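You operate a simulated robot arm through the tools that you are given. There is no shell and no other tool.

You are at the controls of a simulated robot arm. One attempt, no reset.

## Task
Put things in order on the top of the brown table. At the end: the black coil (marked "24 V") from the top of the brown table stands where the orange capped copper pipe stood; the orange capped copper pipe stands where the yellow coupling stood; the yellow coupling stands on top of the green wiping block; the white pad stands on top of the grey flanged pipe; the brown box (marked "ELBOW") from the top of the brown table stands where the white pad stood; whatever was shut is shut again. Leave all else as you found it, and nothing knocked over.
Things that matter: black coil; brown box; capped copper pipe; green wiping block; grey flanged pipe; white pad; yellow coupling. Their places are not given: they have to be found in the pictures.

Only the result counts: the job must be done as asked and must still hold three seconds after the hand-in. Knocking over, shifting, dropping, spilling or breaking anything else fails it.

## Robot
A 7-joint arm with a two-finger parallel gripper, fixed in place. Base frame: the origin is at the foot of the arm, x ahead of it, y to its left, z up; the work surface is at about z = 0. Units: mm, rad, N and s.
With the tool pointing down near the work surface it reaches from about 220 to 580 mm from the base axis. Its first joint turns from -1.152 to 1.152 rad. Payload 2.5 kg.
The tool frame sits at the grasp point between the pads (the TCP): z along the fingers, y along the line on which they close. The tips reach 23 mm beyond it. Largest opening 94 mm; finger width 38, thickness 10; the body of the gripper, 54 by 96 mm, starts 39 mm behind the TCP.
Orientation is told as [roll, pitch, yaw] about the base's x, y, z axes, in that order, counted from this pose: with the fingers straight down and closing along the base's y, the tool's x points along the base's -x, its y along +y and its z along -z.

## Interface
- The arm moves only by the tool apply_moves. Its arguments are lists of equal length, an entry for each row: "turn": the turn, a rotation vector about the tool's x, y, z in units of 180 degrees (1.0 is 180 degrees), a list of three; "translation": the shift along the tool's x, y, z in units of 400 mm (1.0 is 400 mm), a list of three; "hand": the closure, from 0 (fully open) to 1 (shut). In form: {"turn": [[ax, ay, az], ...], "translation": [[dx, dy, dz], ...], "hand": [hand, ...]}. A call has 1 to 20 rows; each row is the pose to reach, as a shift and turn from the pose commanded when the call began, along the tool's axes at that moment. A call with a number of a shift or a turn outside -1 to 1 is refused whole. Each row takes 0.2 s and may step no farther than 50 mm and 0.15 rad from the row before; otherwise, or with a gripper value out of range, the whole call is refused. A pose out of reach is approached as far as the arm can. The call stops where the force on the tool passes 40 N (or 10 N more than at its start, if that is more) or the arm is blocked; 0.2 s more then pass. Each finger travels about 108 mm/s and halts on what it meets, pressing with about 29 N; the grip force reading is that of the motor and also rises with nothing between the fingers. The clock runs only during rows and for 0.2 s after the last one: add rows that repeat a pose to give the fingers time. The reply holds the time, the measured pose of the TCP, the force on the tool along the base axes, the opening and the grip force, in the units named above and with some noise, with the torque about the TCP (base axes, N m) and any sound that the robot's microphone picked up, and new pictures: "show" is both (left out), scene, wrist or none.
- Cameras (640 x 400 px; columns grow to the right, rows downward): "scene" is fixed at [90.9, -392.4, 549.6]; the picture's right is [0.98, -0.22, 0.00], its down [-0.11, -0.50, -0.86] and it looks along [0.19, 0.84, -0.51] (base axes); focal length 326 px, centre (320, 200). "wrist" rides on the gripper at [86, 16, -74] in the tool frame; the picture's right is [-0.18, 0.98, 0.00], its down [-0.58, -0.11, -0.81] and it looks along [-0.79, -0.15, 0.59] (tool axes); focal length 243 px, centre (320, 200).
- point_at(camera, pixels): for up to 12 pixels [column, row] of the newest picture of that camera ("zoom" is the newest enlarged one), the place [x, y, z] in the base frame of the surface seen there, good to about 3 mm. It takes no simulated time.
- close_up(camera, box): a new picture of the part [left, top, right, bottom] of that camera's present view, enlarged. It takes no simulated time.
- sign_off(): hands the job in; it is judged then, once.

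Unless the task says otherwise, let go and move clear before handing in.

The tools are called after "Call:" by a JSON object that holds its "op" and its "data". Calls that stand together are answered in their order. apply_moves: Moves the arm, as the interface text tells. Its arguments: {"type":"object","properties":{"turn":{"type":"array"},"translation":{"type":"array"},"hand":{"type":"array"},"show":{"type":"string","enum":["both","scene","wrist","none"]}},"required":["turn","translation","hand"]} The other tools are called the same way: point_at (camera, pixels) gives the place of the surface under pixels of a picture; close_up (camera, box) takes an enlarged picture of a part of a camera's view; sign_off () hands the job in.

At the start:

```text
clock: 0.0
tcp_pos: [387.4, 188.9, 333.7]
tcp_rot: [0.0, 0.002, -0.001]
force: [0.3, -0.1, -0.5]
moment: [0.0, -0.02, -0.01]
gripper_width: 94.1
grip_force: 0.1
```

scene: 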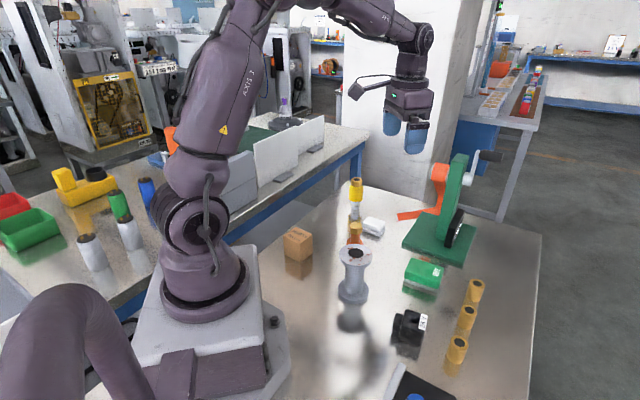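
wrist: 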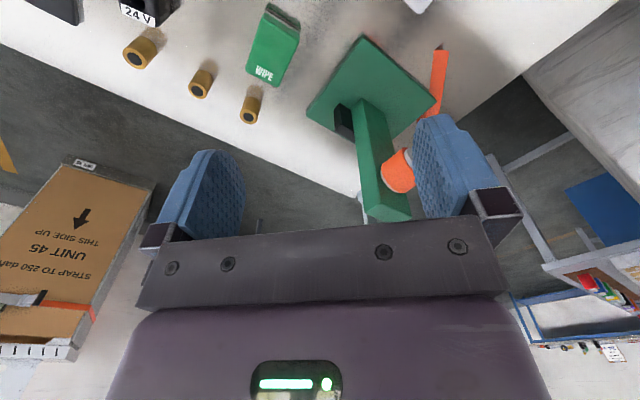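

The scene picture shows a brown box near (298,243), a grey flanged pipe near (353,272), a white pad near (373,226), a green block near (424,275), a black coil near (408,328), and yellow/orange things near (356,190), (355,232). I'll enlarge these areas before moving.

Call:
{"op": "close_up", "data": {"camera": "scene", "box": [270, 160, 430, 260]}}

Call:
{"op": "close_up", "data": {"camera": "scene", "box": [380, 240, 540, 400]}}

Call:
{"op": "close_up", "data": {"camera": "scene", "box": [270, 220, 400, 400]}}

```text
4.00 times, centred on (350, 210) of scene
```

zoom: 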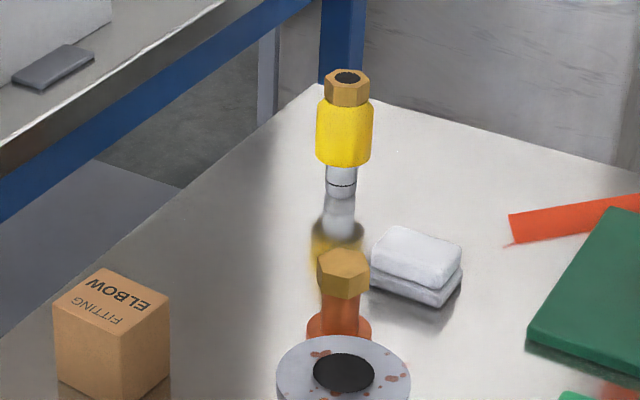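

```text
2.50 times, centred on (460, 320) of scene
```

zoom: 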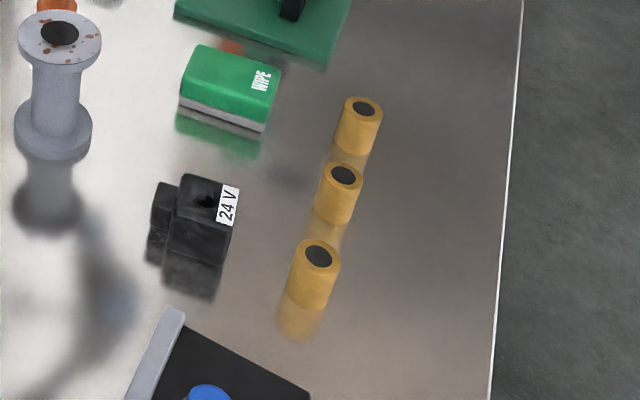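

```text
2.22 times, centred on (335, 310) of scene
```

zoom: 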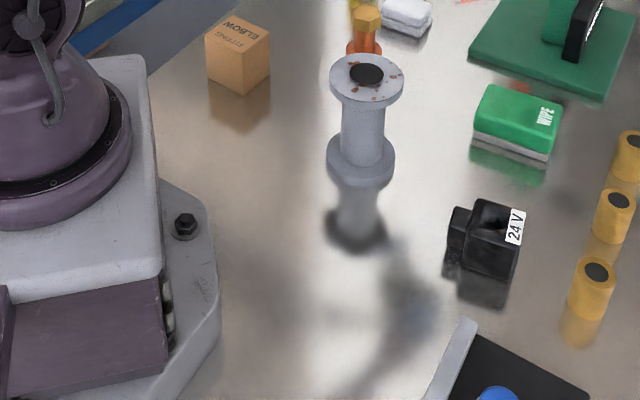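

The close-ups identify each piece: the coupling is at zoom-1 (345,130), the capped pipe at (340,300), the pad at (415,265), and the box at (110,335). Next I'll measure places on the surfaces in the newest close-up and the scene.

Call:
{"op": "point_at", "data": {"camera": "zoom", "pixels": [[238, 30], [242, 93], [208, 72], [269, 67], [366, 74], [361, 60], [370, 95], [361, 178], [330, 80], [403, 78], [395, 150], [328, 150]]}}

Call:
{"op": "point_at", "data": {"camera": "zoom", "pixels": [[491, 95], [562, 102], [548, 133], [480, 115], [510, 158], [475, 135], [485, 205], [458, 215], [500, 240], [518, 215], [497, 276], [455, 245]]}}

Call:
{"op": "close_up", "data": {"camera": "scene", "box": [330, 165, 410, 255]}}

Call:
{"op": "close_up", "data": {"camera": "wrist", "box": [100, 0, 340, 150]}}

```text
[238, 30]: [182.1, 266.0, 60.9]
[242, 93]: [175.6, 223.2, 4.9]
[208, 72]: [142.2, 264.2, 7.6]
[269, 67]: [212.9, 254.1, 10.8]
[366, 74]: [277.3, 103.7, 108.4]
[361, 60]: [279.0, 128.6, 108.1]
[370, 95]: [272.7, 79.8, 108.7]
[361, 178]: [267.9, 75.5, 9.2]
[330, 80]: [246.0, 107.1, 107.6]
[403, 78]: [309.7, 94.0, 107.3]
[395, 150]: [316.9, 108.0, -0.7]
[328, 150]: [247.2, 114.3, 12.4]
```

```text
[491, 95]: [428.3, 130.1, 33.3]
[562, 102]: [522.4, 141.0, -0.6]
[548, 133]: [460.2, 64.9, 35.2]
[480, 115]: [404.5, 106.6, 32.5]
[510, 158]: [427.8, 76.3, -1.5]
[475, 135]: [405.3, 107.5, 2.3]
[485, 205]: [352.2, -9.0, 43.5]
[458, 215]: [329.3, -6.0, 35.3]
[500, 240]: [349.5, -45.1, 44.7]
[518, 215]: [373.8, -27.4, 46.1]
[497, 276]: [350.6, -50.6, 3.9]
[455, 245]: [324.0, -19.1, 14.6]
```

```text
4.44 times, centred on (370, 210) of scene
```

zoom: 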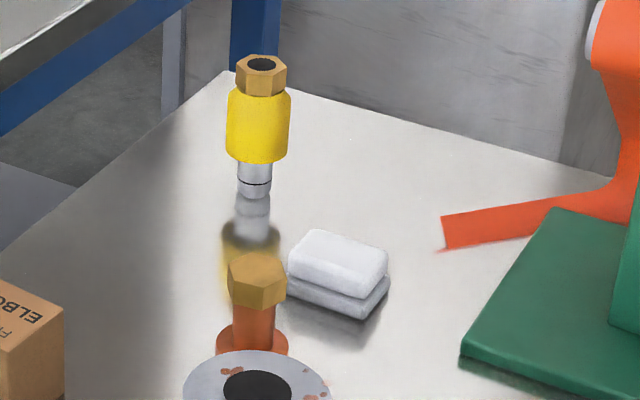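

```text
2.67 times, centred on (220, 75) of wrist
```

zoom: 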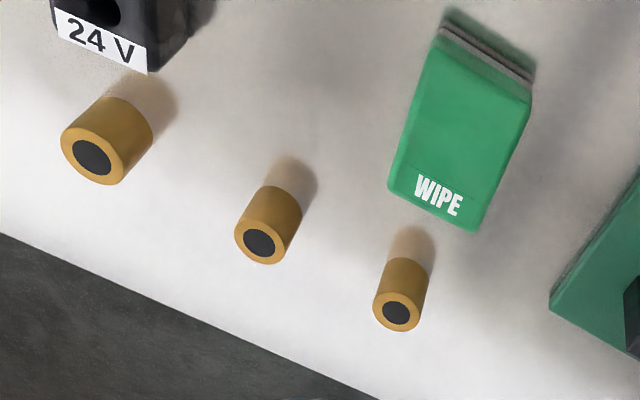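

The coupling, capped pipe and pad are all clear in the third close-up at (258,120), (255,300) and (338,275). I'll take that view again so it's the newest zoom, then measure points on it.

Call:
{"op": "close_up", "data": {"camera": "scene", "box": [330, 165, 410, 255]}}

```text
4.44 times, centred on (370, 210) of scene
```

zoom: 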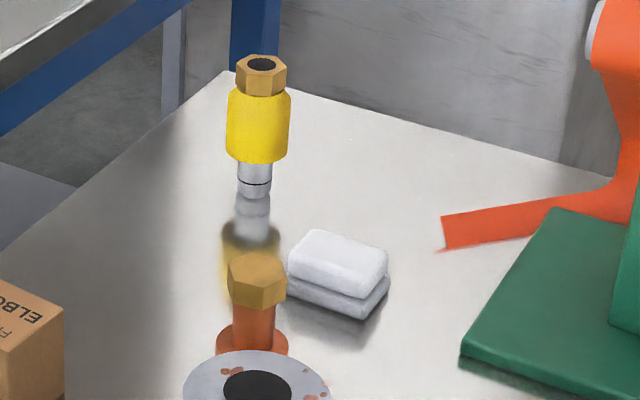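

Call:
{"op": "point_at", "data": {"camera": "zoom", "pixels": [[262, 64], [262, 85], [258, 130], [228, 125], [288, 130], [254, 180], [254, 195], [258, 268], [255, 300], [254, 330], [232, 340], [284, 340]]}}

Call:
{"op": "point_at", "data": {"camera": "zoom", "pixels": [[313, 233], [386, 257], [360, 295], [289, 268], [338, 262], [365, 312], [290, 290], [388, 285], [440, 218], [444, 246], [555, 210], [462, 355]]}}

```text
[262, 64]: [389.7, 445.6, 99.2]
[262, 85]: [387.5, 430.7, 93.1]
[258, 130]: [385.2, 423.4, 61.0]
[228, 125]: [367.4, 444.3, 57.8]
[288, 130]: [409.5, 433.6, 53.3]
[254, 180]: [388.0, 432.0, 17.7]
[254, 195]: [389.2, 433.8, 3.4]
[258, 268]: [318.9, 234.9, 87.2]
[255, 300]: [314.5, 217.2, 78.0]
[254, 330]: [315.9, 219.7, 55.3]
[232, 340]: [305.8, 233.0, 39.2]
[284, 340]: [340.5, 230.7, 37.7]
```

```text
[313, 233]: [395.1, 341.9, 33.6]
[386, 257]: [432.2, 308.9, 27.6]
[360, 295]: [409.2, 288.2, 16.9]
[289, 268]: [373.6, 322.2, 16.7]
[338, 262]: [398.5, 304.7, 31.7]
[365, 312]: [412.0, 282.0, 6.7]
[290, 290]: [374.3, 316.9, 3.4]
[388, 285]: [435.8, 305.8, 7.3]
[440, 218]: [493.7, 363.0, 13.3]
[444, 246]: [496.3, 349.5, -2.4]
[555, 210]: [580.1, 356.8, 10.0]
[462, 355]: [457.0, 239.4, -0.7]
```

The measurements put the coupling near (389,442), the capped pipe near (320,236), the pad near (405,313), the grey pipe at (278,103), and the coil near (350,-27). I'll take closer wrist points of the green block at (246,71)–(299,36) before moving.

Call:
{"op": "point_at", "data": {"camera": "wrist", "pixels": [[265, 16], [297, 37], [276, 83], [249, 71], [272, 50], [270, 6], [300, 28], [262, 75]]}}

Call:
{"op": "apply_moves", "data": {"turn": [[0, 0, 0], [0, 0, 0], [0, 0, 0], [0, 0, 0]], "translation": [[0.1, 0, 0], [0.2, 0.0, 0], [0.3, 0.0, 0], [0.4, 0.0, 0]], "hand": [0, 0, 0, 0]}}

```text
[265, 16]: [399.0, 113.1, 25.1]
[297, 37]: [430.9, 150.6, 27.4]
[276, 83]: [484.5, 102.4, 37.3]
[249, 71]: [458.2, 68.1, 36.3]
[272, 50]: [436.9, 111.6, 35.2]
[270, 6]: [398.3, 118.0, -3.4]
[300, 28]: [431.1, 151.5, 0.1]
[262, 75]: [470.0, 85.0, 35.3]
```

```text
clock: 1.0
tcp_pos: [228.0, 188.6, 332.8]
tcp_rot: [0.0, 0.001, 0.0]
force: [-0.1, -0.2, -0.7]
moment: [0.0, 0.0, 0.01]
gripper_width: 94.2
grip_force: 0.1
```

scene: 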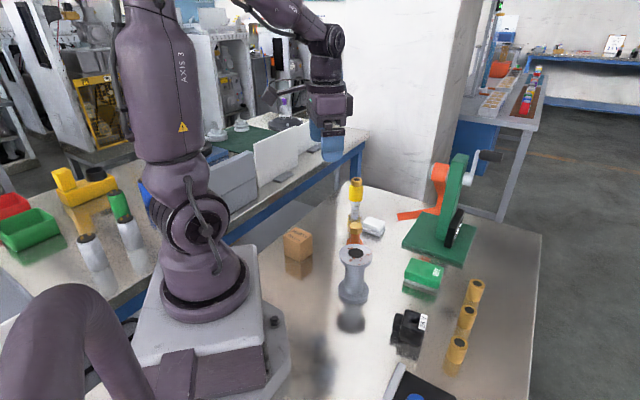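
wrist: 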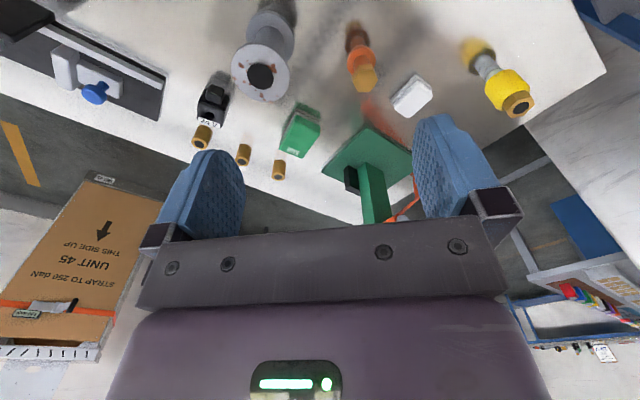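

The new wrist picture shows every piece: coupling (500,85), capped pipe (361,60), pad (411,96), grey pipe (265,60), coil (212,100), block (300,130). I'll enlarge the relevant parts.

Call:
{"op": "close_up", "data": {"camera": "wrist", "box": [320, 10, 560, 160]}}

Call:
{"op": "close_up", "data": {"camera": "wrist", "box": [180, 0, 340, 180]}}

Call:
{"op": "close_up", "data": {"camera": "wrist", "box": [340, 20, 440, 130]}}

```text
2.67 times, centred on (440, 85) of wrist
```

zoom: 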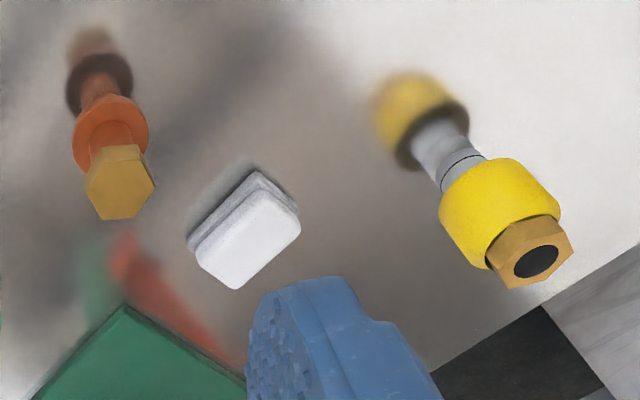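

```text
2.22 times, centred on (260, 90) of wrist
```

zoom: 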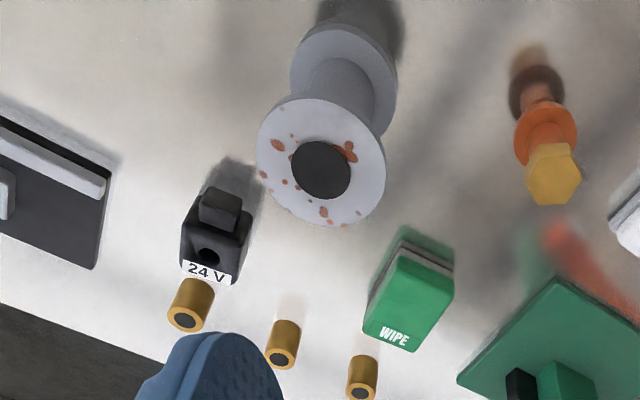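

```text
3.64 times, centred on (390, 75) of wrist
```

zoom: 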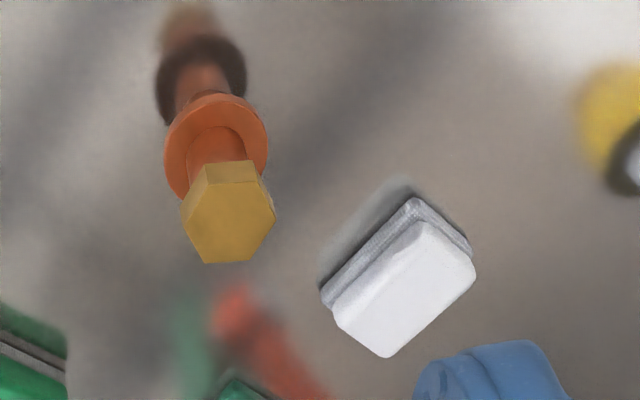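

In the third close-up the hex cap's corners and the pad's corners are clear. I'll measure them now.

Call:
{"op": "point_at", "data": {"camera": "zoom", "pixels": [[198, 186], [258, 182], [273, 212], [250, 259], [208, 261], [184, 222], [228, 220], [217, 97], [168, 160], [266, 158]]}}

Call:
{"op": "point_at", "data": {"camera": "zoom", "pixels": [[425, 225], [474, 275], [388, 354], [336, 310], [405, 290], [410, 198], [470, 250], [322, 292], [345, 330], [440, 310]]}}

Call:
{"op": "point_at", "data": {"camera": "wrist", "pixels": [[518, 103], [510, 94], [530, 103], [515, 115], [502, 107], [500, 85], [487, 92], [521, 80], [484, 65], [495, 62]]}}

Call:
{"op": "point_at", "data": {"camera": "wrist", "pixels": [[260, 77], [247, 47], [232, 68], [289, 80], [275, 100], [204, 93], [218, 92], [209, 104], [196, 118], [221, 127], [222, 98], [208, 90]]}}

```text
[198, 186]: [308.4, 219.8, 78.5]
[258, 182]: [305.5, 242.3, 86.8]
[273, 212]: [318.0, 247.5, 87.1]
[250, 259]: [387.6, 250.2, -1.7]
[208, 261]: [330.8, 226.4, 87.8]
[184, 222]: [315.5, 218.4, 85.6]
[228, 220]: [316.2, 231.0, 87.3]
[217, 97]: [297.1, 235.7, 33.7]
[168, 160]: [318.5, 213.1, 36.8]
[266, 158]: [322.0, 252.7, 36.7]
```

```text
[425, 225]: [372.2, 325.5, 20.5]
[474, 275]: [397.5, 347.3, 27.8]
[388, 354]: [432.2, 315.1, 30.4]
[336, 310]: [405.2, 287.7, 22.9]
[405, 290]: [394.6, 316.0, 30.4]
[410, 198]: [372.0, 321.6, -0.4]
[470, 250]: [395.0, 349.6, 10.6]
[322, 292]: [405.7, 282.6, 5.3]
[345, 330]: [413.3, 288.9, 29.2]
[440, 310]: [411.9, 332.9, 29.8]
```

```text
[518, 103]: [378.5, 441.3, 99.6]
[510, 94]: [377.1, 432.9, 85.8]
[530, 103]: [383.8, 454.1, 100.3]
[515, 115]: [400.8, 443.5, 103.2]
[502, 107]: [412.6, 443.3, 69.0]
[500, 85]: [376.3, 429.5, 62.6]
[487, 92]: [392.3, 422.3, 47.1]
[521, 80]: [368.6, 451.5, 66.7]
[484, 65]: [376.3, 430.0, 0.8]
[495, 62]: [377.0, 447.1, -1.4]
```

```text
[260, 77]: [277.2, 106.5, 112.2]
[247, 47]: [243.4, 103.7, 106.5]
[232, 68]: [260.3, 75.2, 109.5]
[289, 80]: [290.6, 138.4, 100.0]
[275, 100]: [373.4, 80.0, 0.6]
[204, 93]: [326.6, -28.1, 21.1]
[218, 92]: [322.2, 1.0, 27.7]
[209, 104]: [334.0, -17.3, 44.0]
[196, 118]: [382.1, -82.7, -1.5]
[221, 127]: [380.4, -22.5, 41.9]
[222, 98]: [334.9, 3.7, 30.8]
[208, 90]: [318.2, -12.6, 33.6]
```

The corner measures put the hex cap's centre near (318,234), with its flats about 26° off the base axes. The pad's centre is near (402,315), with its long axis at about −43°. Next I'll check the surroundings of the coupling (pillar, table edge) and the box's corners.

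Call:
{"op": "point_at", "data": {"camera": "scene", "pixels": [[400, 170], [370, 175], [370, 120], [420, 185], [350, 183], [345, 170], [430, 195], [330, 205], [356, 185], [360, 170]]}}

Call:
{"op": "close_up", "data": {"camera": "scene", "box": [270, 215, 330, 285]}}

```text
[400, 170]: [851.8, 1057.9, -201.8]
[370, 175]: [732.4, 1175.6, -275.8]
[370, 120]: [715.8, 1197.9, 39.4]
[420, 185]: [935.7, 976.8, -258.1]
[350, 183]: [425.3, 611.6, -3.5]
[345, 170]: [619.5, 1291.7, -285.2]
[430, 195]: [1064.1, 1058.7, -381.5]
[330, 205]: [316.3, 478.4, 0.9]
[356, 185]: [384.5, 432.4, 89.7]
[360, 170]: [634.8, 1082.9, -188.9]
```

```text
5.71 times, centred on (300, 250) of scene
```

zoom: 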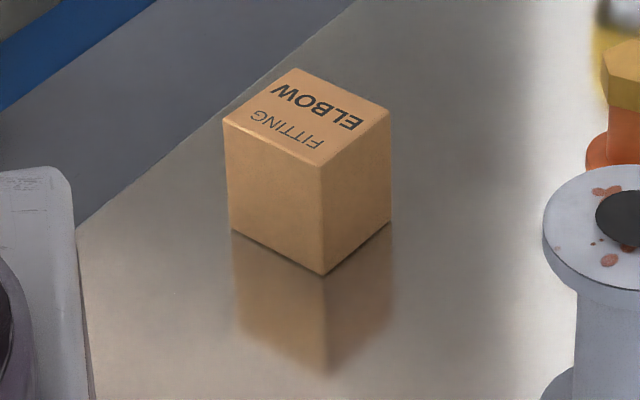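

The pillar is well away (beyond x=700), so the coupling has free air round it. I'll measure the box's corners in the close-up at (293,70), (388,115), (322,165), (224,122) and its lower corners.

Call:
{"op": "point_at", "data": {"camera": "zoom", "pixels": [[293, 72], [386, 114], [322, 163], [228, 122], [308, 118], [323, 272], [389, 218], [234, 228], [322, 220]]}}

```text
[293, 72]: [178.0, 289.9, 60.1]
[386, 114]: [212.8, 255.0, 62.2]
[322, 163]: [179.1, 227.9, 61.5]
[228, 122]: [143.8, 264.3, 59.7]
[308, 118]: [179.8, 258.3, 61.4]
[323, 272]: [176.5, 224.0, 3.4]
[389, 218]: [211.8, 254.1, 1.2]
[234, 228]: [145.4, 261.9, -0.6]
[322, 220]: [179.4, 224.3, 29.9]
```

The box is about 48 mm square and 61 mm high, centred near (178,258) with edges at 45°. I'll swing over toward the coupling with the hand turned 45° to view it closely.

Call:
{"op": "apply_moves", "data": {"turn": [[0, 0, -0.04167], [0, 0, -0.08333], [0, 0, -0.125], [0, 0, -0.16667], [0, 0, -0.20833], [0, 0, -0.25]], "translation": [[-0.0342, 0.0671, 0.0346], [-0.0683, 0.1342, 0.0692], [-0.1025, 0.2013, 0.1038], [-0.1367, 0.2683, 0.1383], [-0.1708, 0.3354, 0.1729], [-0.205, 0.4025, 0.2075]], "hand": [0, 0, 0, 0, 0, 0]}}

```text
clock: 2.4
tcp_pos: [311.7, 349.4, 249.5]
tcp_rot: [-0.001, -0.001, 0.787]
force: [0.2, 0.8, -0.1]
moment: [0.01, 0.01, 0.0]
gripper_width: 94.1
grip_force: 0.1
```

scene: 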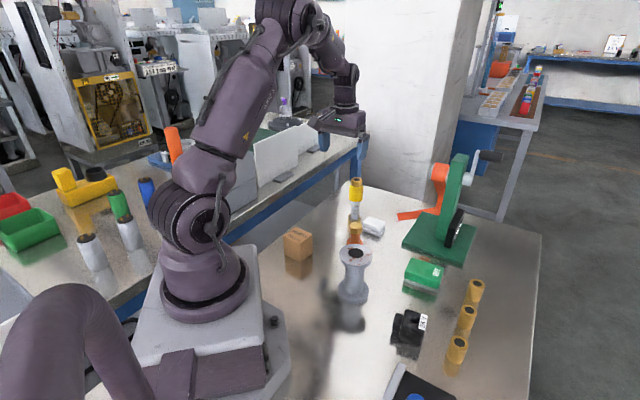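
wrist: 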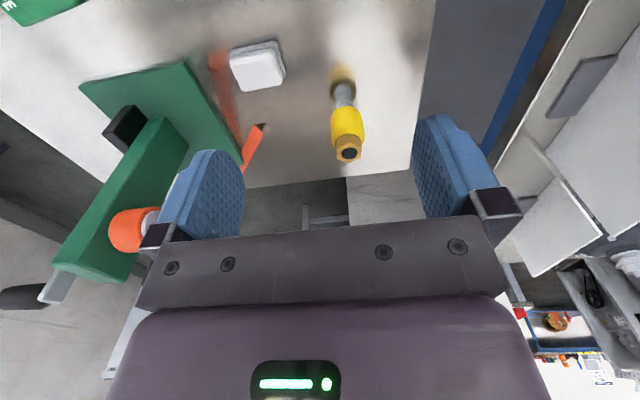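

The coupling is in view at wrist (345,125). I'll enlarge it and measure its axis, and check how far the neighbouring bench's panels at (530,200) are.

Call:
{"op": "point_at", "data": {"camera": "wrist", "pixels": [[530, 200], [590, 90], [530, 130], [440, 60], [425, 20], [600, 230]]}}

Call:
{"op": "close_up", "data": {"camera": "wrist", "box": [300, 55, 396, 175]}}

```text
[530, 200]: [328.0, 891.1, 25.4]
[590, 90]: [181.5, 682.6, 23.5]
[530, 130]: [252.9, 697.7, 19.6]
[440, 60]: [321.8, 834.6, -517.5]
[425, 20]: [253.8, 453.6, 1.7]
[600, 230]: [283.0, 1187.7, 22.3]
```

```text
3.33 times, centred on (348, 115) of wrist
```

zoom: 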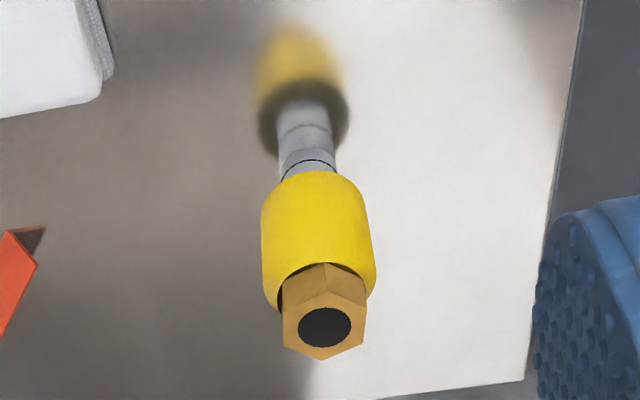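

Call:
{"op": "point_at", "data": {"camera": "zoom", "pixels": [[325, 327], [284, 313], [366, 310], [326, 298], [322, 357], [285, 345], [364, 342], [262, 230], [374, 230], [314, 178], [308, 155], [310, 270]]}}

Call:
{"op": "point_at", "data": {"camera": "zoom", "pixels": [[282, 165], [335, 165], [308, 145], [318, 222], [265, 190], [360, 190], [372, 285], [264, 285]]}}

```text
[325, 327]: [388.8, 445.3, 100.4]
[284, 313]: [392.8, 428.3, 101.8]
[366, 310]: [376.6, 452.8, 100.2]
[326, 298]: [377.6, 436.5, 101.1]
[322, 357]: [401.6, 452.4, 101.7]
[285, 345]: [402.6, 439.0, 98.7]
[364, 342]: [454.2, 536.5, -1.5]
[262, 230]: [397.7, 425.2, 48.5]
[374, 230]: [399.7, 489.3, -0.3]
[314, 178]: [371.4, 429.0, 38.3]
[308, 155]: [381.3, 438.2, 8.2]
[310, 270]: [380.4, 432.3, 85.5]
```

```text
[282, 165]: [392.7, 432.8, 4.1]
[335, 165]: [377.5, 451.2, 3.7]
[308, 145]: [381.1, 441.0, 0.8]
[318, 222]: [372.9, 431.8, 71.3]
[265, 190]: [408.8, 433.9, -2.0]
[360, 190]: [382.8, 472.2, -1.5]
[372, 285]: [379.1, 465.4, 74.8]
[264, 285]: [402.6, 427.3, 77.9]
```

The coupling's axis is near (389,445.5), with its top at z≈101, and the neighbouring bench is more than 200 mm away. I'll move above it at z≈150 to check that the arm reaches.

Call:
{"op": "apply_moves", "data": {"turn": [[0, 0, 0], [0, 0, 0], [0, 0, 0], [0, 0, 0], [0, 0, 0], [0, 0, 0]], "translation": [[-0.0619, 0.0057, 0.0504], [-0.1239, 0.0113, 0.1007], [-0.1858, 0.017, 0.1511], [-0.2478, 0.0226, 0.2014], [-0.3097, 0.0283, 0.2518], [-0.3097, 0.0283, 0.2518]], "hand": [0, 0, 0, 0, 0, 0]}}

```text
clock: 3.8
tcp_pos: [389.5, 446.0, 148.9]
tcp_rot: [0.001, 0.001, 0.785]
force: [-0.6, 0.2, 0.5]
moment: [0.0, 0.02, -0.05]
gripper_width: 94.1
grip_force: 0.1
```

scene: 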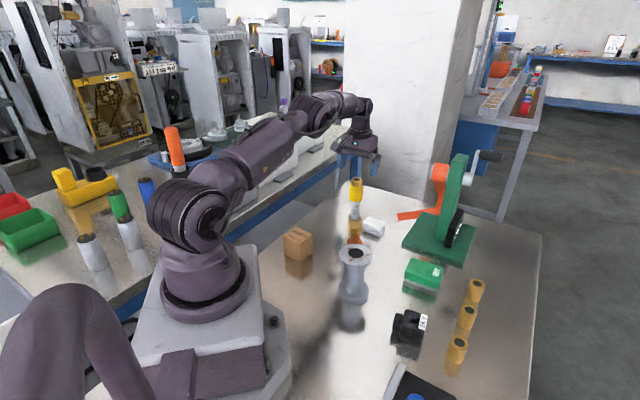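
wrist: 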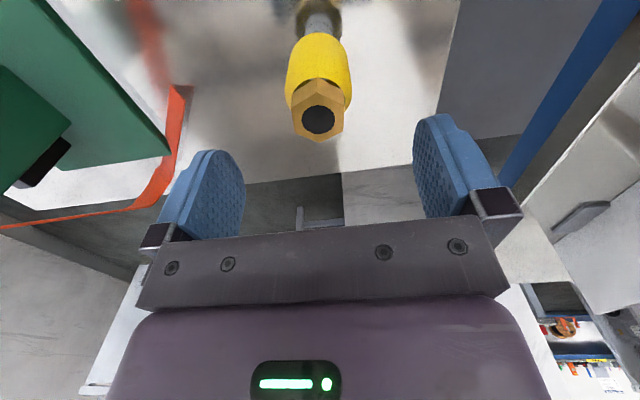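

The arm reaches, at (389.5,446.0,148.9), and the coupling's top shows at wrist (319,118). I'll recheck its centre, then go down.

Call:
{"op": "point_at", "data": {"camera": "wrist", "pixels": [[319, 119], [293, 102], [345, 102], [319, 80], [294, 130], [318, 140], [343, 128], [318, 55], [288, 60], [350, 60]]}}

```text
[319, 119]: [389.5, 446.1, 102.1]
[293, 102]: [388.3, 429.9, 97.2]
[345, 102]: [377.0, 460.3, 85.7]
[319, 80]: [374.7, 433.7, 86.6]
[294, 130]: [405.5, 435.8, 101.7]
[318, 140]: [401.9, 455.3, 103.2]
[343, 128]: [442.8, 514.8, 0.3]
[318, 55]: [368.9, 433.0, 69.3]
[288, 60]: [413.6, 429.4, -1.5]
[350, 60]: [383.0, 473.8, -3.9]
```

The top centre reads (389.5,446.1), matching the hand's position. I'll go down to z≈68 and close on the yellow body.

Call:
{"op": "apply_moves", "data": {"turn": [[0, 0, 0], [0, 0, 0], [0, 0, 0], [0, 0, 0], [0, 0, 0], [0, 0, 0], [0, 0, 0], [0, 0, 0]], "translation": [[0, 0, 0.05], [0, 0, 0.1], [0, 0, 0.15], [0, 0, 0.2], [0, 0, 0.2], [0, 0, 0.2], [0, 0, 0.2], [0, 0, 0.2]], "hand": [0, 0, 0, 0, 0, 1, 1, 1]}}

```text
clock: 5.6
tcp_pos: [389.0, 444.2, 70.5]
tcp_rot: [0.0, 0.0, 0.786]
force: [0.8, 0.1, 0.2]
moment: [0.03, -0.04, 0.02]
gripper_width: 40.3
grip_force: 29.5
```

scene: 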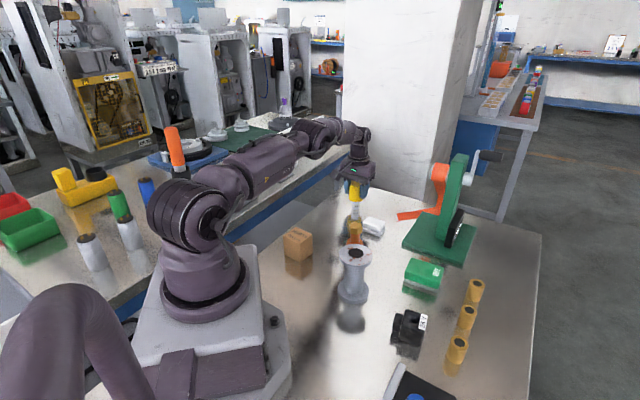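
wrist: 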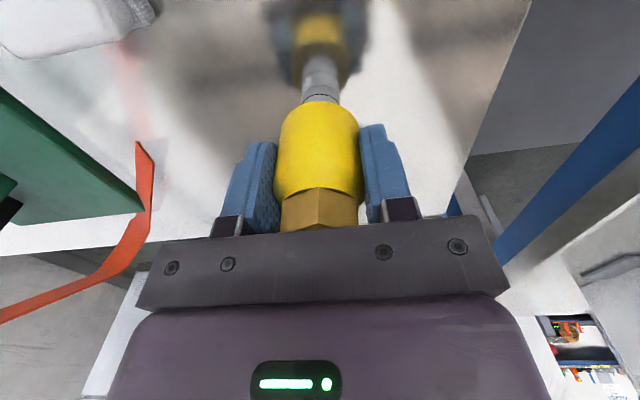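

The fingers hold at 40.3 mm with 29.5 N, so the coupling is gripped. Before carrying it, I'll measure the green press beside the path (scene (455,170), (490,157), (462,262)).

Call:
{"op": "point_at", "data": {"camera": "scene", "pixels": [[404, 243], [467, 264], [455, 160], [440, 172], [500, 157], [455, 225], [440, 212], [470, 180], [447, 235], [400, 216], [476, 238], [436, 185]]}}

Call:
{"op": "close_up", "data": {"camera": "scene", "box": [390, 140, 520, 300]}}

```text
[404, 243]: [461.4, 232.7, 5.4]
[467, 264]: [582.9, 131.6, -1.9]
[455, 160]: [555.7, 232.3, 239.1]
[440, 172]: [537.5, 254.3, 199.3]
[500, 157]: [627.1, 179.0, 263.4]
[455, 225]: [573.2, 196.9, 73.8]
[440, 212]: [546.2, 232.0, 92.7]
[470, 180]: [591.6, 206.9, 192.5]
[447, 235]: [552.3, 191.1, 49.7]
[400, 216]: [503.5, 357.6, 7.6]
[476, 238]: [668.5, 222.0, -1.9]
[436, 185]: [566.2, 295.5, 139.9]
```

```text
2.50 times, centred on (455, 220) of scene
```

zoom: 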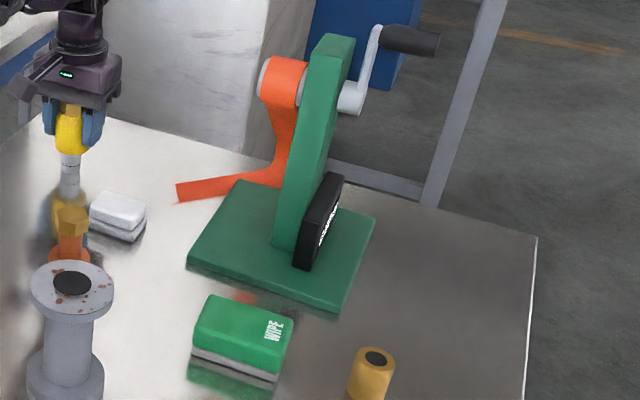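

The press column stands at x≥530, well clear of the way to the block. I'll lift the coupling straight up 150 mm first and check the hold.

Call:
{"op": "apply_moves", "data": {"turn": [[0, 0, 0], [0, 0, 0], [0, 0, 0], [0, 0, 0], [0, 0, 0]], "translation": [[0, 0, -0.05], [0, 0, -0.14], [0, 0, -0.23], [0, 0, -0.32], [0, 0, -0.375]], "hand": [1, 1, 1, 1, 1]}}

```text
clock: 6.8
tcp_pos: [389.0, 444.3, 220.1]
tcp_rot: [-0.001, 0.0, 0.787]
force: [-0.7, -0.2, -3.0]
moment: [-0.01, 0.02, -0.04]
gripper_width: 40.4
grip_force: 28.3
```

scene: 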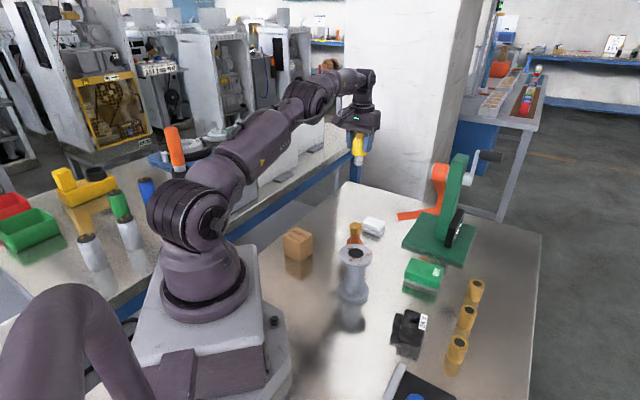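
wrist: 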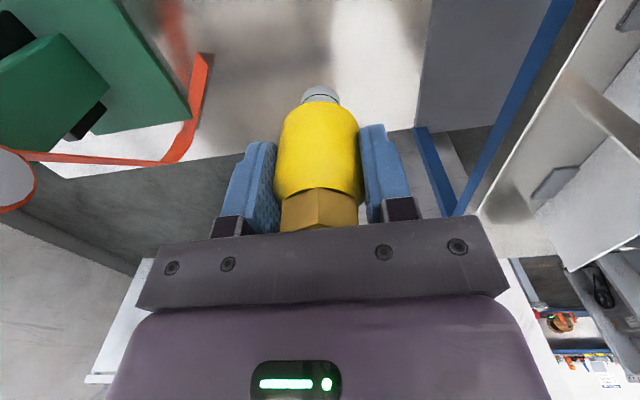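

The coupling hangs firmly (about 3 N, opening 40.4). I'll carry it round to above the green block at (443,107), turning the hand to yaw 15°.

Call:
{"op": "apply_moves", "data": {"turn": [[0, 0, 0.0167], [0, 0, 0.0333], [0, 0, 0.05], [0, 0, 0.0667], [0, 0, 0.0833], [0, 0, 0.1], [0, 0, 0.1167], [0, 0, 0.1333], [0, 0, 0.15], [0, 0, 0.1667], [0, 0, 0.1667]], "translation": [[0.091, -0.0333, 0], [0.182, -0.0666, 0], [0.2731, -0.0999, 0], [0.3018, -0.1817, 0], [0.3306, -0.2634, 0], [0.3593, -0.3452, 0], [0.388, -0.4269, 0], [0.4263, -0.5159, 0], [0.4646, -0.6048, 0], [0.5029, -0.6938, 0], [0.5029, -0.6938, 0]], "hand": [1, 1, 1, 1, 1, 1, 1, 1, 1, 1, 1]}}

```text
clock: 9.2
tcp_pos: [442.7, 105.4, 219.4]
tcp_rot: [0.001, 0.001, 0.263]
force: [1.2, 0.4, -2.7]
moment: [-0.02, 0.01, 0.03]
gripper_width: 40.3
grip_force: 28.8
```

scene: 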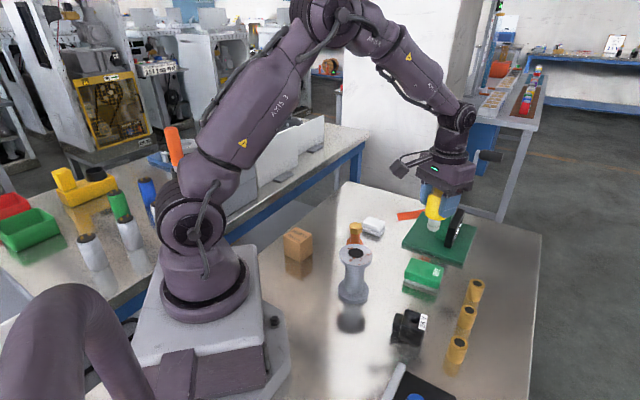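
wrist: 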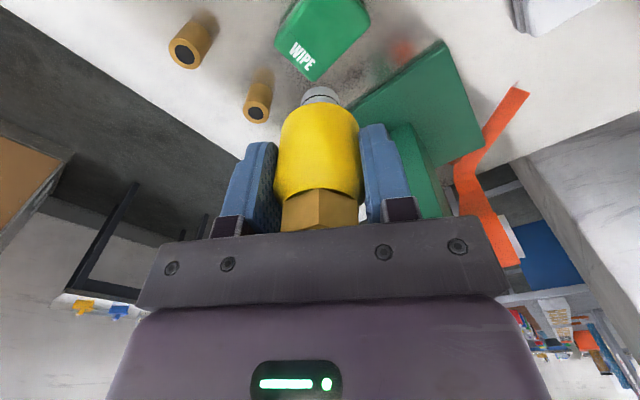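

The coupling now hangs over the block region at (442.7,105.4,219). I'll measure the block's top face in a fresh close-up to set the final place and height.

Call:
{"op": "close_up", "data": {"camera": "scene", "box": [395, 245, 455, 305]}}

Call:
{"op": "close_up", "data": {"camera": "wrist", "box": [250, 0, 410, 110]}}

```text
6.67 times, centred on (425, 275) of scene
```

zoom: 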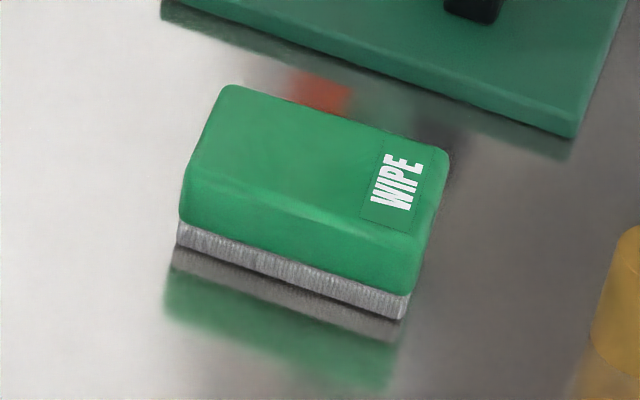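

```text
3.64 times, centred on (330, 55) of wrist
```

zoom: 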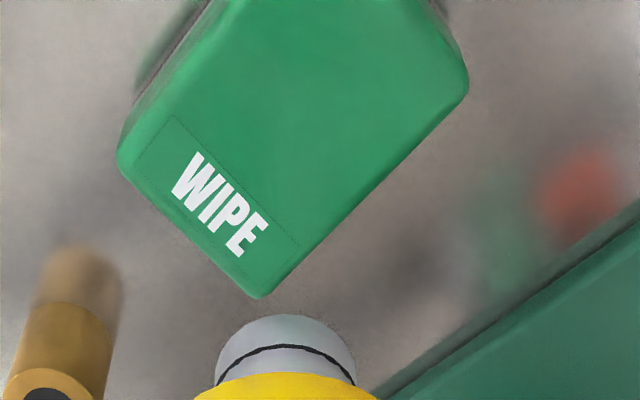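

Call:
{"op": "close_up", "data": {"camera": "scene", "box": [395, 245, 455, 305]}}

```text
6.67 times, centred on (425, 275) of scene
```

zoom: 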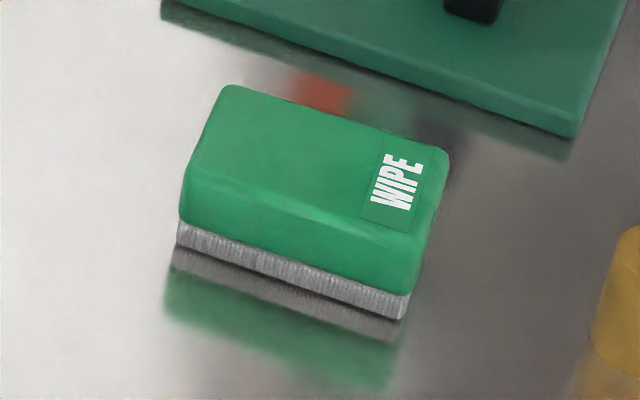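

Call:
{"op": "point_at", "data": {"camera": "zoom", "pixels": [[230, 92], [440, 155], [415, 235], [197, 185], [310, 165], [310, 140], [320, 185], [180, 222], [410, 293], [403, 317], [178, 245], [350, 180]]}}

```text
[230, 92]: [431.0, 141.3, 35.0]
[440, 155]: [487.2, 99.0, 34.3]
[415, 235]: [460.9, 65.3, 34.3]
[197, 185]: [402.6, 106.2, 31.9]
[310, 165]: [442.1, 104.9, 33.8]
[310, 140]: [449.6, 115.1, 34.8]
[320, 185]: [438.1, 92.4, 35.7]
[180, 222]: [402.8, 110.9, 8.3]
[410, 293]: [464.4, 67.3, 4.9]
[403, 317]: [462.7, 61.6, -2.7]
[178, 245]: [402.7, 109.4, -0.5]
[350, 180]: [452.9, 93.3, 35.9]
```

The block's top reads about z 35 with its centre near (444.5,104.5), so the coupling needs only about 2 mm of sideways correction. I'll lower to just above contact (TCP z≈108).

Call:
{"op": "apply_moves", "data": {"turn": [[0, 0, 0], [0, 0, 0], [0, 0, 0], [0, 0, 0], [0, 0, 0], [0, 0, 0]], "translation": [[-0.003, -0.0034, 0.07], [-0.003, -0.0034, 0.14], [-0.003, -0.0034, 0.21], [-0.003, -0.0034, 0.26], [-0.003, -0.0034, 0.28], [-0.003, -0.0034, 0.28]], "hand": [1, 1, 1, 1, 1, 1]}}

```text
clock: 10.6
tcp_pos: [444.7, 105.9, 105.6]
tcp_rot: [-0.001, 0.001, 0.262]
force: [0.0, 0.6, -2.9]
moment: [-0.02, 0.01, 0.03]
gripper_width: 40.5
grip_force: 29.5
```

scene: 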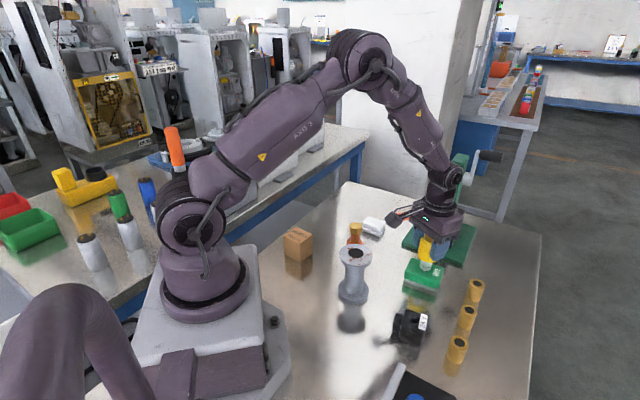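
wrist: 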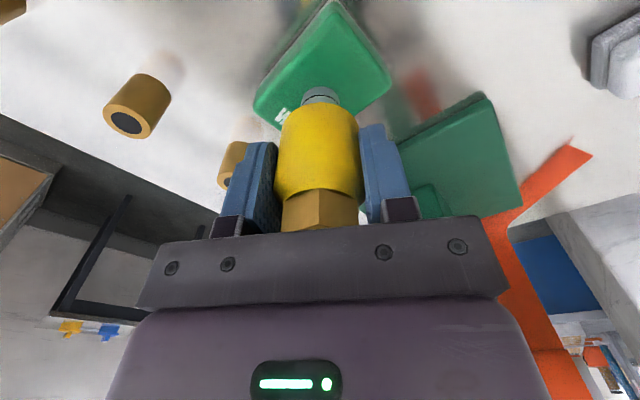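

The force is still only the weight (−2.9 N), so the base hasn't touched yet. I'll look at the gap closely and lower in 1 mm steps.

Call:
{"op": "close_up", "data": {"camera": "scene", "box": [395, 215, 475, 305]}}

Call:
{"op": "apply_moves", "data": {"turn": [[0, 0, 0], [0, 0, 0]], "translation": [[0, 0, 0.0025], [0, 0, 0.0025]], "hand": [1, 1], "show": "none"}}

```text
4.44 times, centred on (435, 260) of scene
```

zoom: 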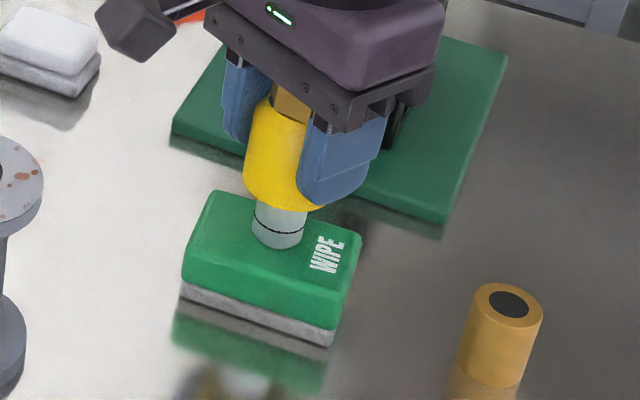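

```text
clock: 11.2
tcp_pos: [444.3, 105.5, 105.9]
tcp_rot: [0.0, 0.0, 0.261]
force: [-0.5, 0.8, -2.1]
moment: [-0.01, 0.0, 0.0]
gripper_width: 40.3
grip_force: 29.4
```

Force is now −2.1 N, close to contact. I'll lower another millimetre or so.

Call:
{"op": "apply_moves", "data": {"turn": [[0, 0, 0], [0, 0, 0]], "translation": [[0, 0, 0.0025], [0, 0, 0.0025]], "hand": [1, 1], "show": "none"}}

```text
clock: 11.8
tcp_pos: [445.9, 105.8, 107.3]
tcp_rot: [0.001, -0.001, 0.262]
force: [-1.7, -1.0, 2.4]
moment: [-0.06, 0.06, -0.06]
gripper_width: 40.4
grip_force: 29.3
```

Force has turned to +2.4 N, so the coupling stands on the block. I'll open the fingers and look before rising.

Call:
{"op": "apply_moves", "data": {"turn": [[0, 0, 0], [0, 0, 0], [0, 0, 0], [0, 0, 0]], "translation": [[0, 0, 0], [0, 0, 0], [0, 0, 0], [0, 0, 0]], "hand": [0.5, 0.3, 0.1, 0]}}

Call:
{"op": "close_up", "data": {"camera": "scene", "box": [395, 215, 475, 305]}}

```text
clock: 12.8
tcp_pos: [444.3, 107.1, 105.1]
tcp_rot: [0.0, -0.001, 0.261]
force: [-0.3, 1.1, -0.4]
moment: [-0.03, -0.01, 0.05]
gripper_width: 93.9
grip_force: 0.1
```

scene: 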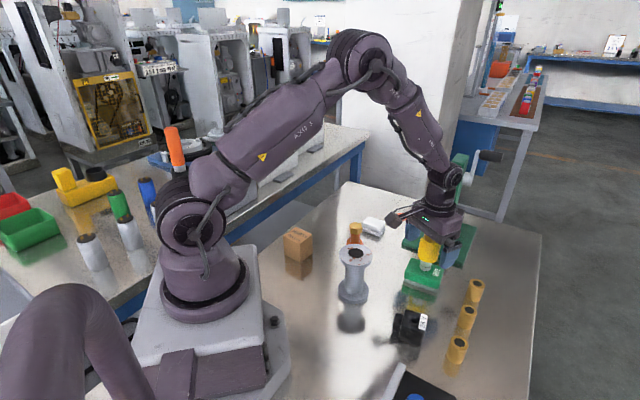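
wrist: 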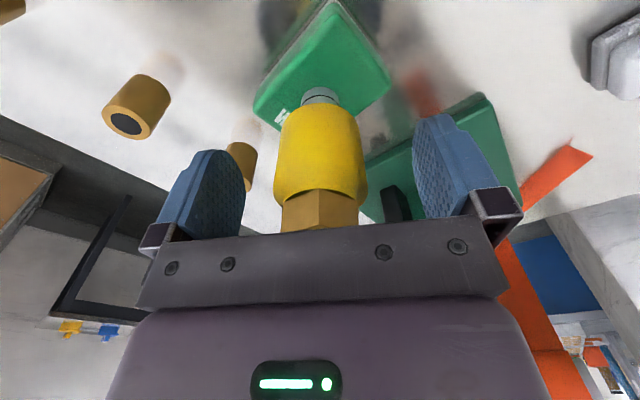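

```text
4.44 times, centred on (435, 260) of scene
```

zoom: 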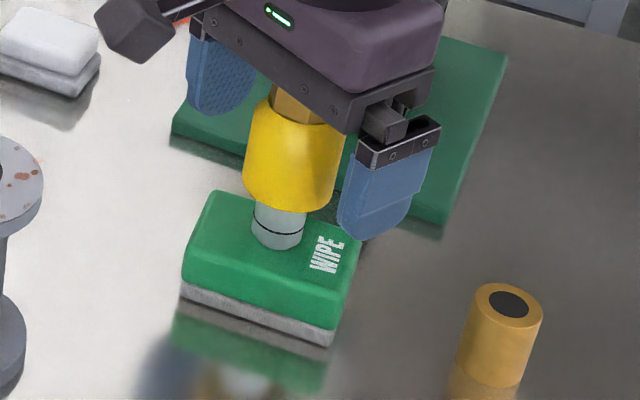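

The coupling stands upright on the block after release. I'll rise straight up, then go to above the capped pipe at (318,234) with yaw 26°, matching its flats.

Call:
{"op": "apply_moves", "data": {"turn": [[0, 0, 0], [0, 0, 0], [0, 0, 0], [0, 0, 0], [0, 0, -0.0122], [0, 0, -0.0244], [0, 0, -0.0367], [0, 0, -0.0489], [0, 0, -0.0611], [0, 0, -0.0611]], "translation": [[0, 0, -0.08], [0, 0, -0.17], [0, 0, -0.27], [0, 0, -0.36], [0.0445, 0.0782, -0.36], [0.0891, 0.1564, -0.34], [0.1336, 0.2346, -0.28], [0.1782, 0.3128, -0.22], [0.2227, 0.391, -0.16], [0.2227, 0.391, -0.16]], "hand": [0, 0, 0, 0, 0, 0, 0, 0, 0, 0]}}

Call:
{"op": "close_up", "data": {"camera": "scene", "box": [395, 215, 475, 305]}}

Call:
{"op": "close_up", "data": {"camera": "wrist", "box": [240, 0, 400, 150]}}

```text
clock: 15.0
tcp_pos: [318.6, 238.4, 168.1]
tcp_rot: [-0.001, 0.0, 0.453]
force: [0.2, 0.7, 0.1]
moment: [0.02, -0.01, -0.01]
gripper_width: 94.3
grip_force: 0.1
```

scene: 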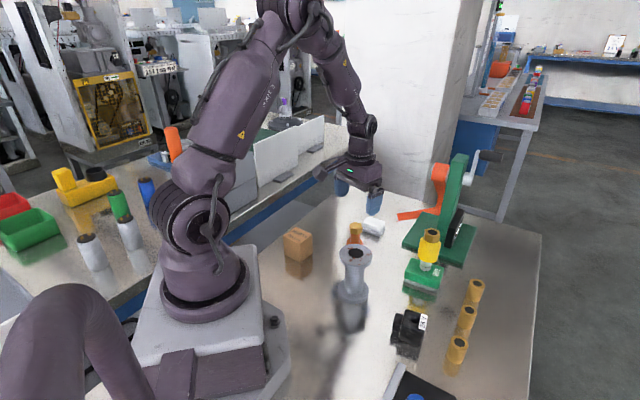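
wrist: 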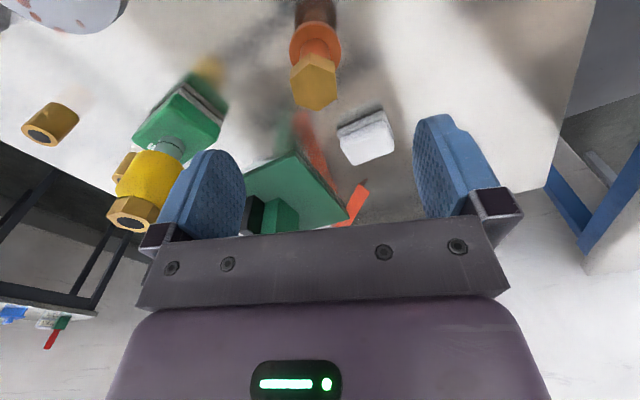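

```text
4.44 times, centred on (435, 260) of scene
```

zoom: 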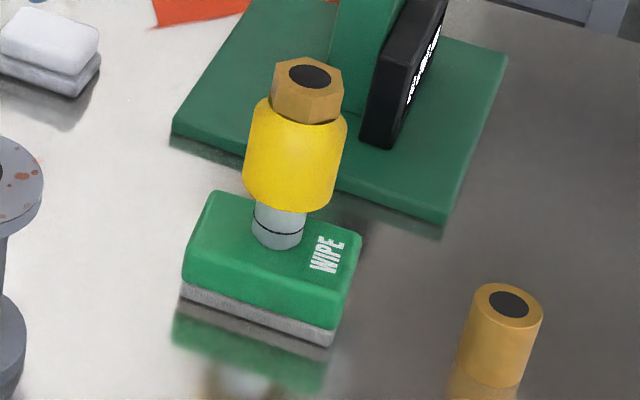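

```text
2.67 times, centred on (320, 75) of wrist
```

zoom: 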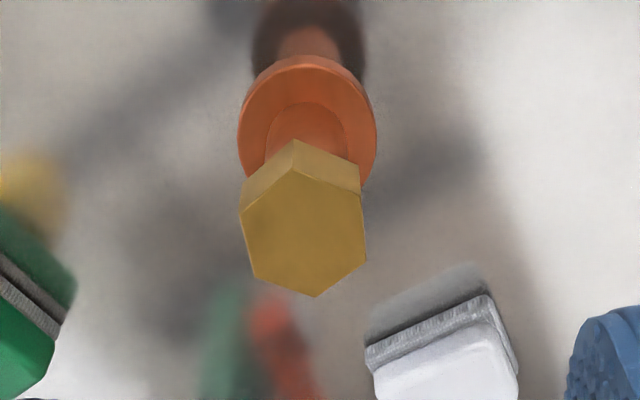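

The capped pipe's hex shows at zoom (303,232); the tool reading of y=238.4 is a bit more than I commanded. I'll measure the hex's corners and take another pose reading.

Call:
{"op": "point_at", "data": {"camera": "zoom", "pixels": [[303, 232], [295, 182], [357, 197], [364, 257], [315, 293], [257, 276], [243, 216], [295, 145], [308, 60], [240, 130], [375, 130], [305, 120]]}}

Call:
{"op": "apply_moves", "data": {"turn": [[0, 0, 0]], "translation": [[0, 0, 0]], "hand": [0], "show": "none"}}

```text
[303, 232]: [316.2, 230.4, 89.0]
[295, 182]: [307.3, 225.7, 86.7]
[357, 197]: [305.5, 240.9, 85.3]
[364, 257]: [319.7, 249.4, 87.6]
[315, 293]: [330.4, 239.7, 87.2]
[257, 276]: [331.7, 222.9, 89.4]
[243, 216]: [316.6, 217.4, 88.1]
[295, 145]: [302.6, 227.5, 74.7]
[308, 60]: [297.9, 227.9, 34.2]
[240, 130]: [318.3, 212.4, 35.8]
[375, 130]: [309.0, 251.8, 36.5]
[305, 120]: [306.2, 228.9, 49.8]
```

```text
clock: 15.4
tcp_pos: [318.2, 237.4, 168.7]
tcp_rot: [0.001, 0.002, 0.453]
force: [0.8, -1.1, 0.3]
moment: [-0.05, 0.0, -0.01]
gripper_width: 93.8
grip_force: 0.1
```

The hex centre measures about (318.4,233.2) with corners at 27°, while the hand reads (318.3,237.9), and the picture agrees that it sits about 4 mm off. I'll correct sideways and lower to z≈68.

Call:
{"op": "apply_moves", "data": {"turn": [[0, 0, -0.004], [0, 0, -0.004], [0, 0, -0.004], [0, 0, -0.004]], "translation": [[0.005, -0.0105, 0], [0.005, -0.0105, 0.05], [0.005, -0.0105, 0.1], [0.005, -0.0105, 0.1]], "hand": [0, 0, 0, 0], "show": "wrist"}}

```text
clock: 16.4
tcp_pos: [318.2, 229.3, 128.8]
tcp_rot: [0.0, 0.0, 0.466]
force: [-0.5, -0.1, -0.2]
moment: [-0.01, 0.02, 0.0]
gripper_width: 93.8
grip_force: 0.0
```

wrist: 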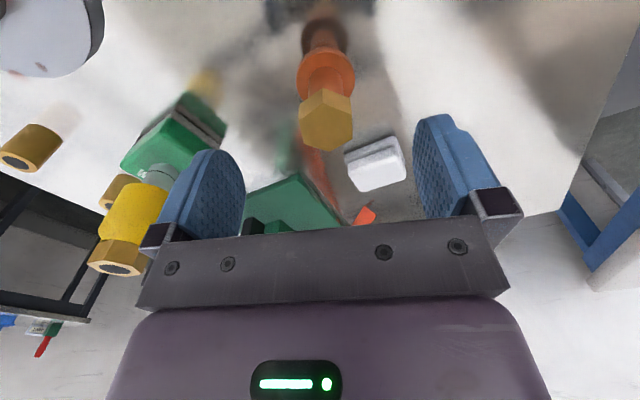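

The hand now reads y=229.3 and the hex sits at wrist col ~326, about 3.5 mm to the other side. The arm settles with a few mm of play, so I'll correct and re-read.

Call:
{"op": "apply_moves", "data": {"turn": [[0, 0, 0], [0, 0, 0], [0, 0, 0], [0, 0, 0]], "translation": [[0, 0.009, 0], [0, 0.009, 0], [0, 0.009, 0], [0, 0.009, 0]], "hand": [0, 0, 0, 0], "show": "wrist"}}

Call:
{"op": "close_up", "data": {"camera": "wrist", "box": [260, 50, 380, 160]}}

```text
clock: 17.4
tcp_pos: [315.7, 233.2, 129.0]
tcp_rot: [0.0, -0.001, 0.466]
force: [-0.1, 0.5, 1.1]
moment: [-0.01, -0.01, 0.01]
gripper_width: 94.3
grip_force: 0.0
```

wrist: 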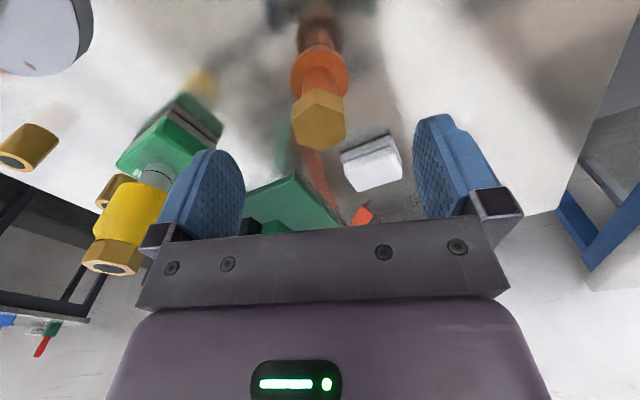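

```text
3.64 times, centred on (320, 105) of wrist
```

zoom: 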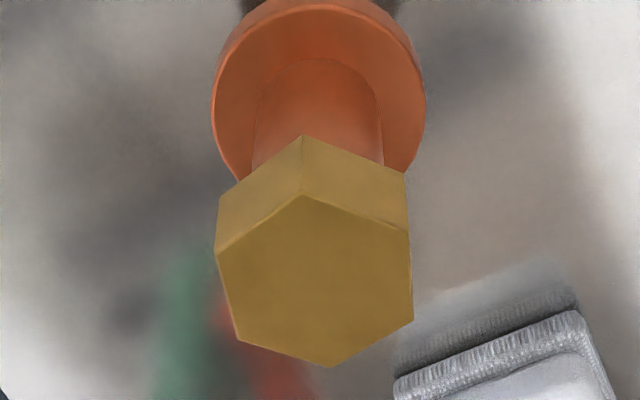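

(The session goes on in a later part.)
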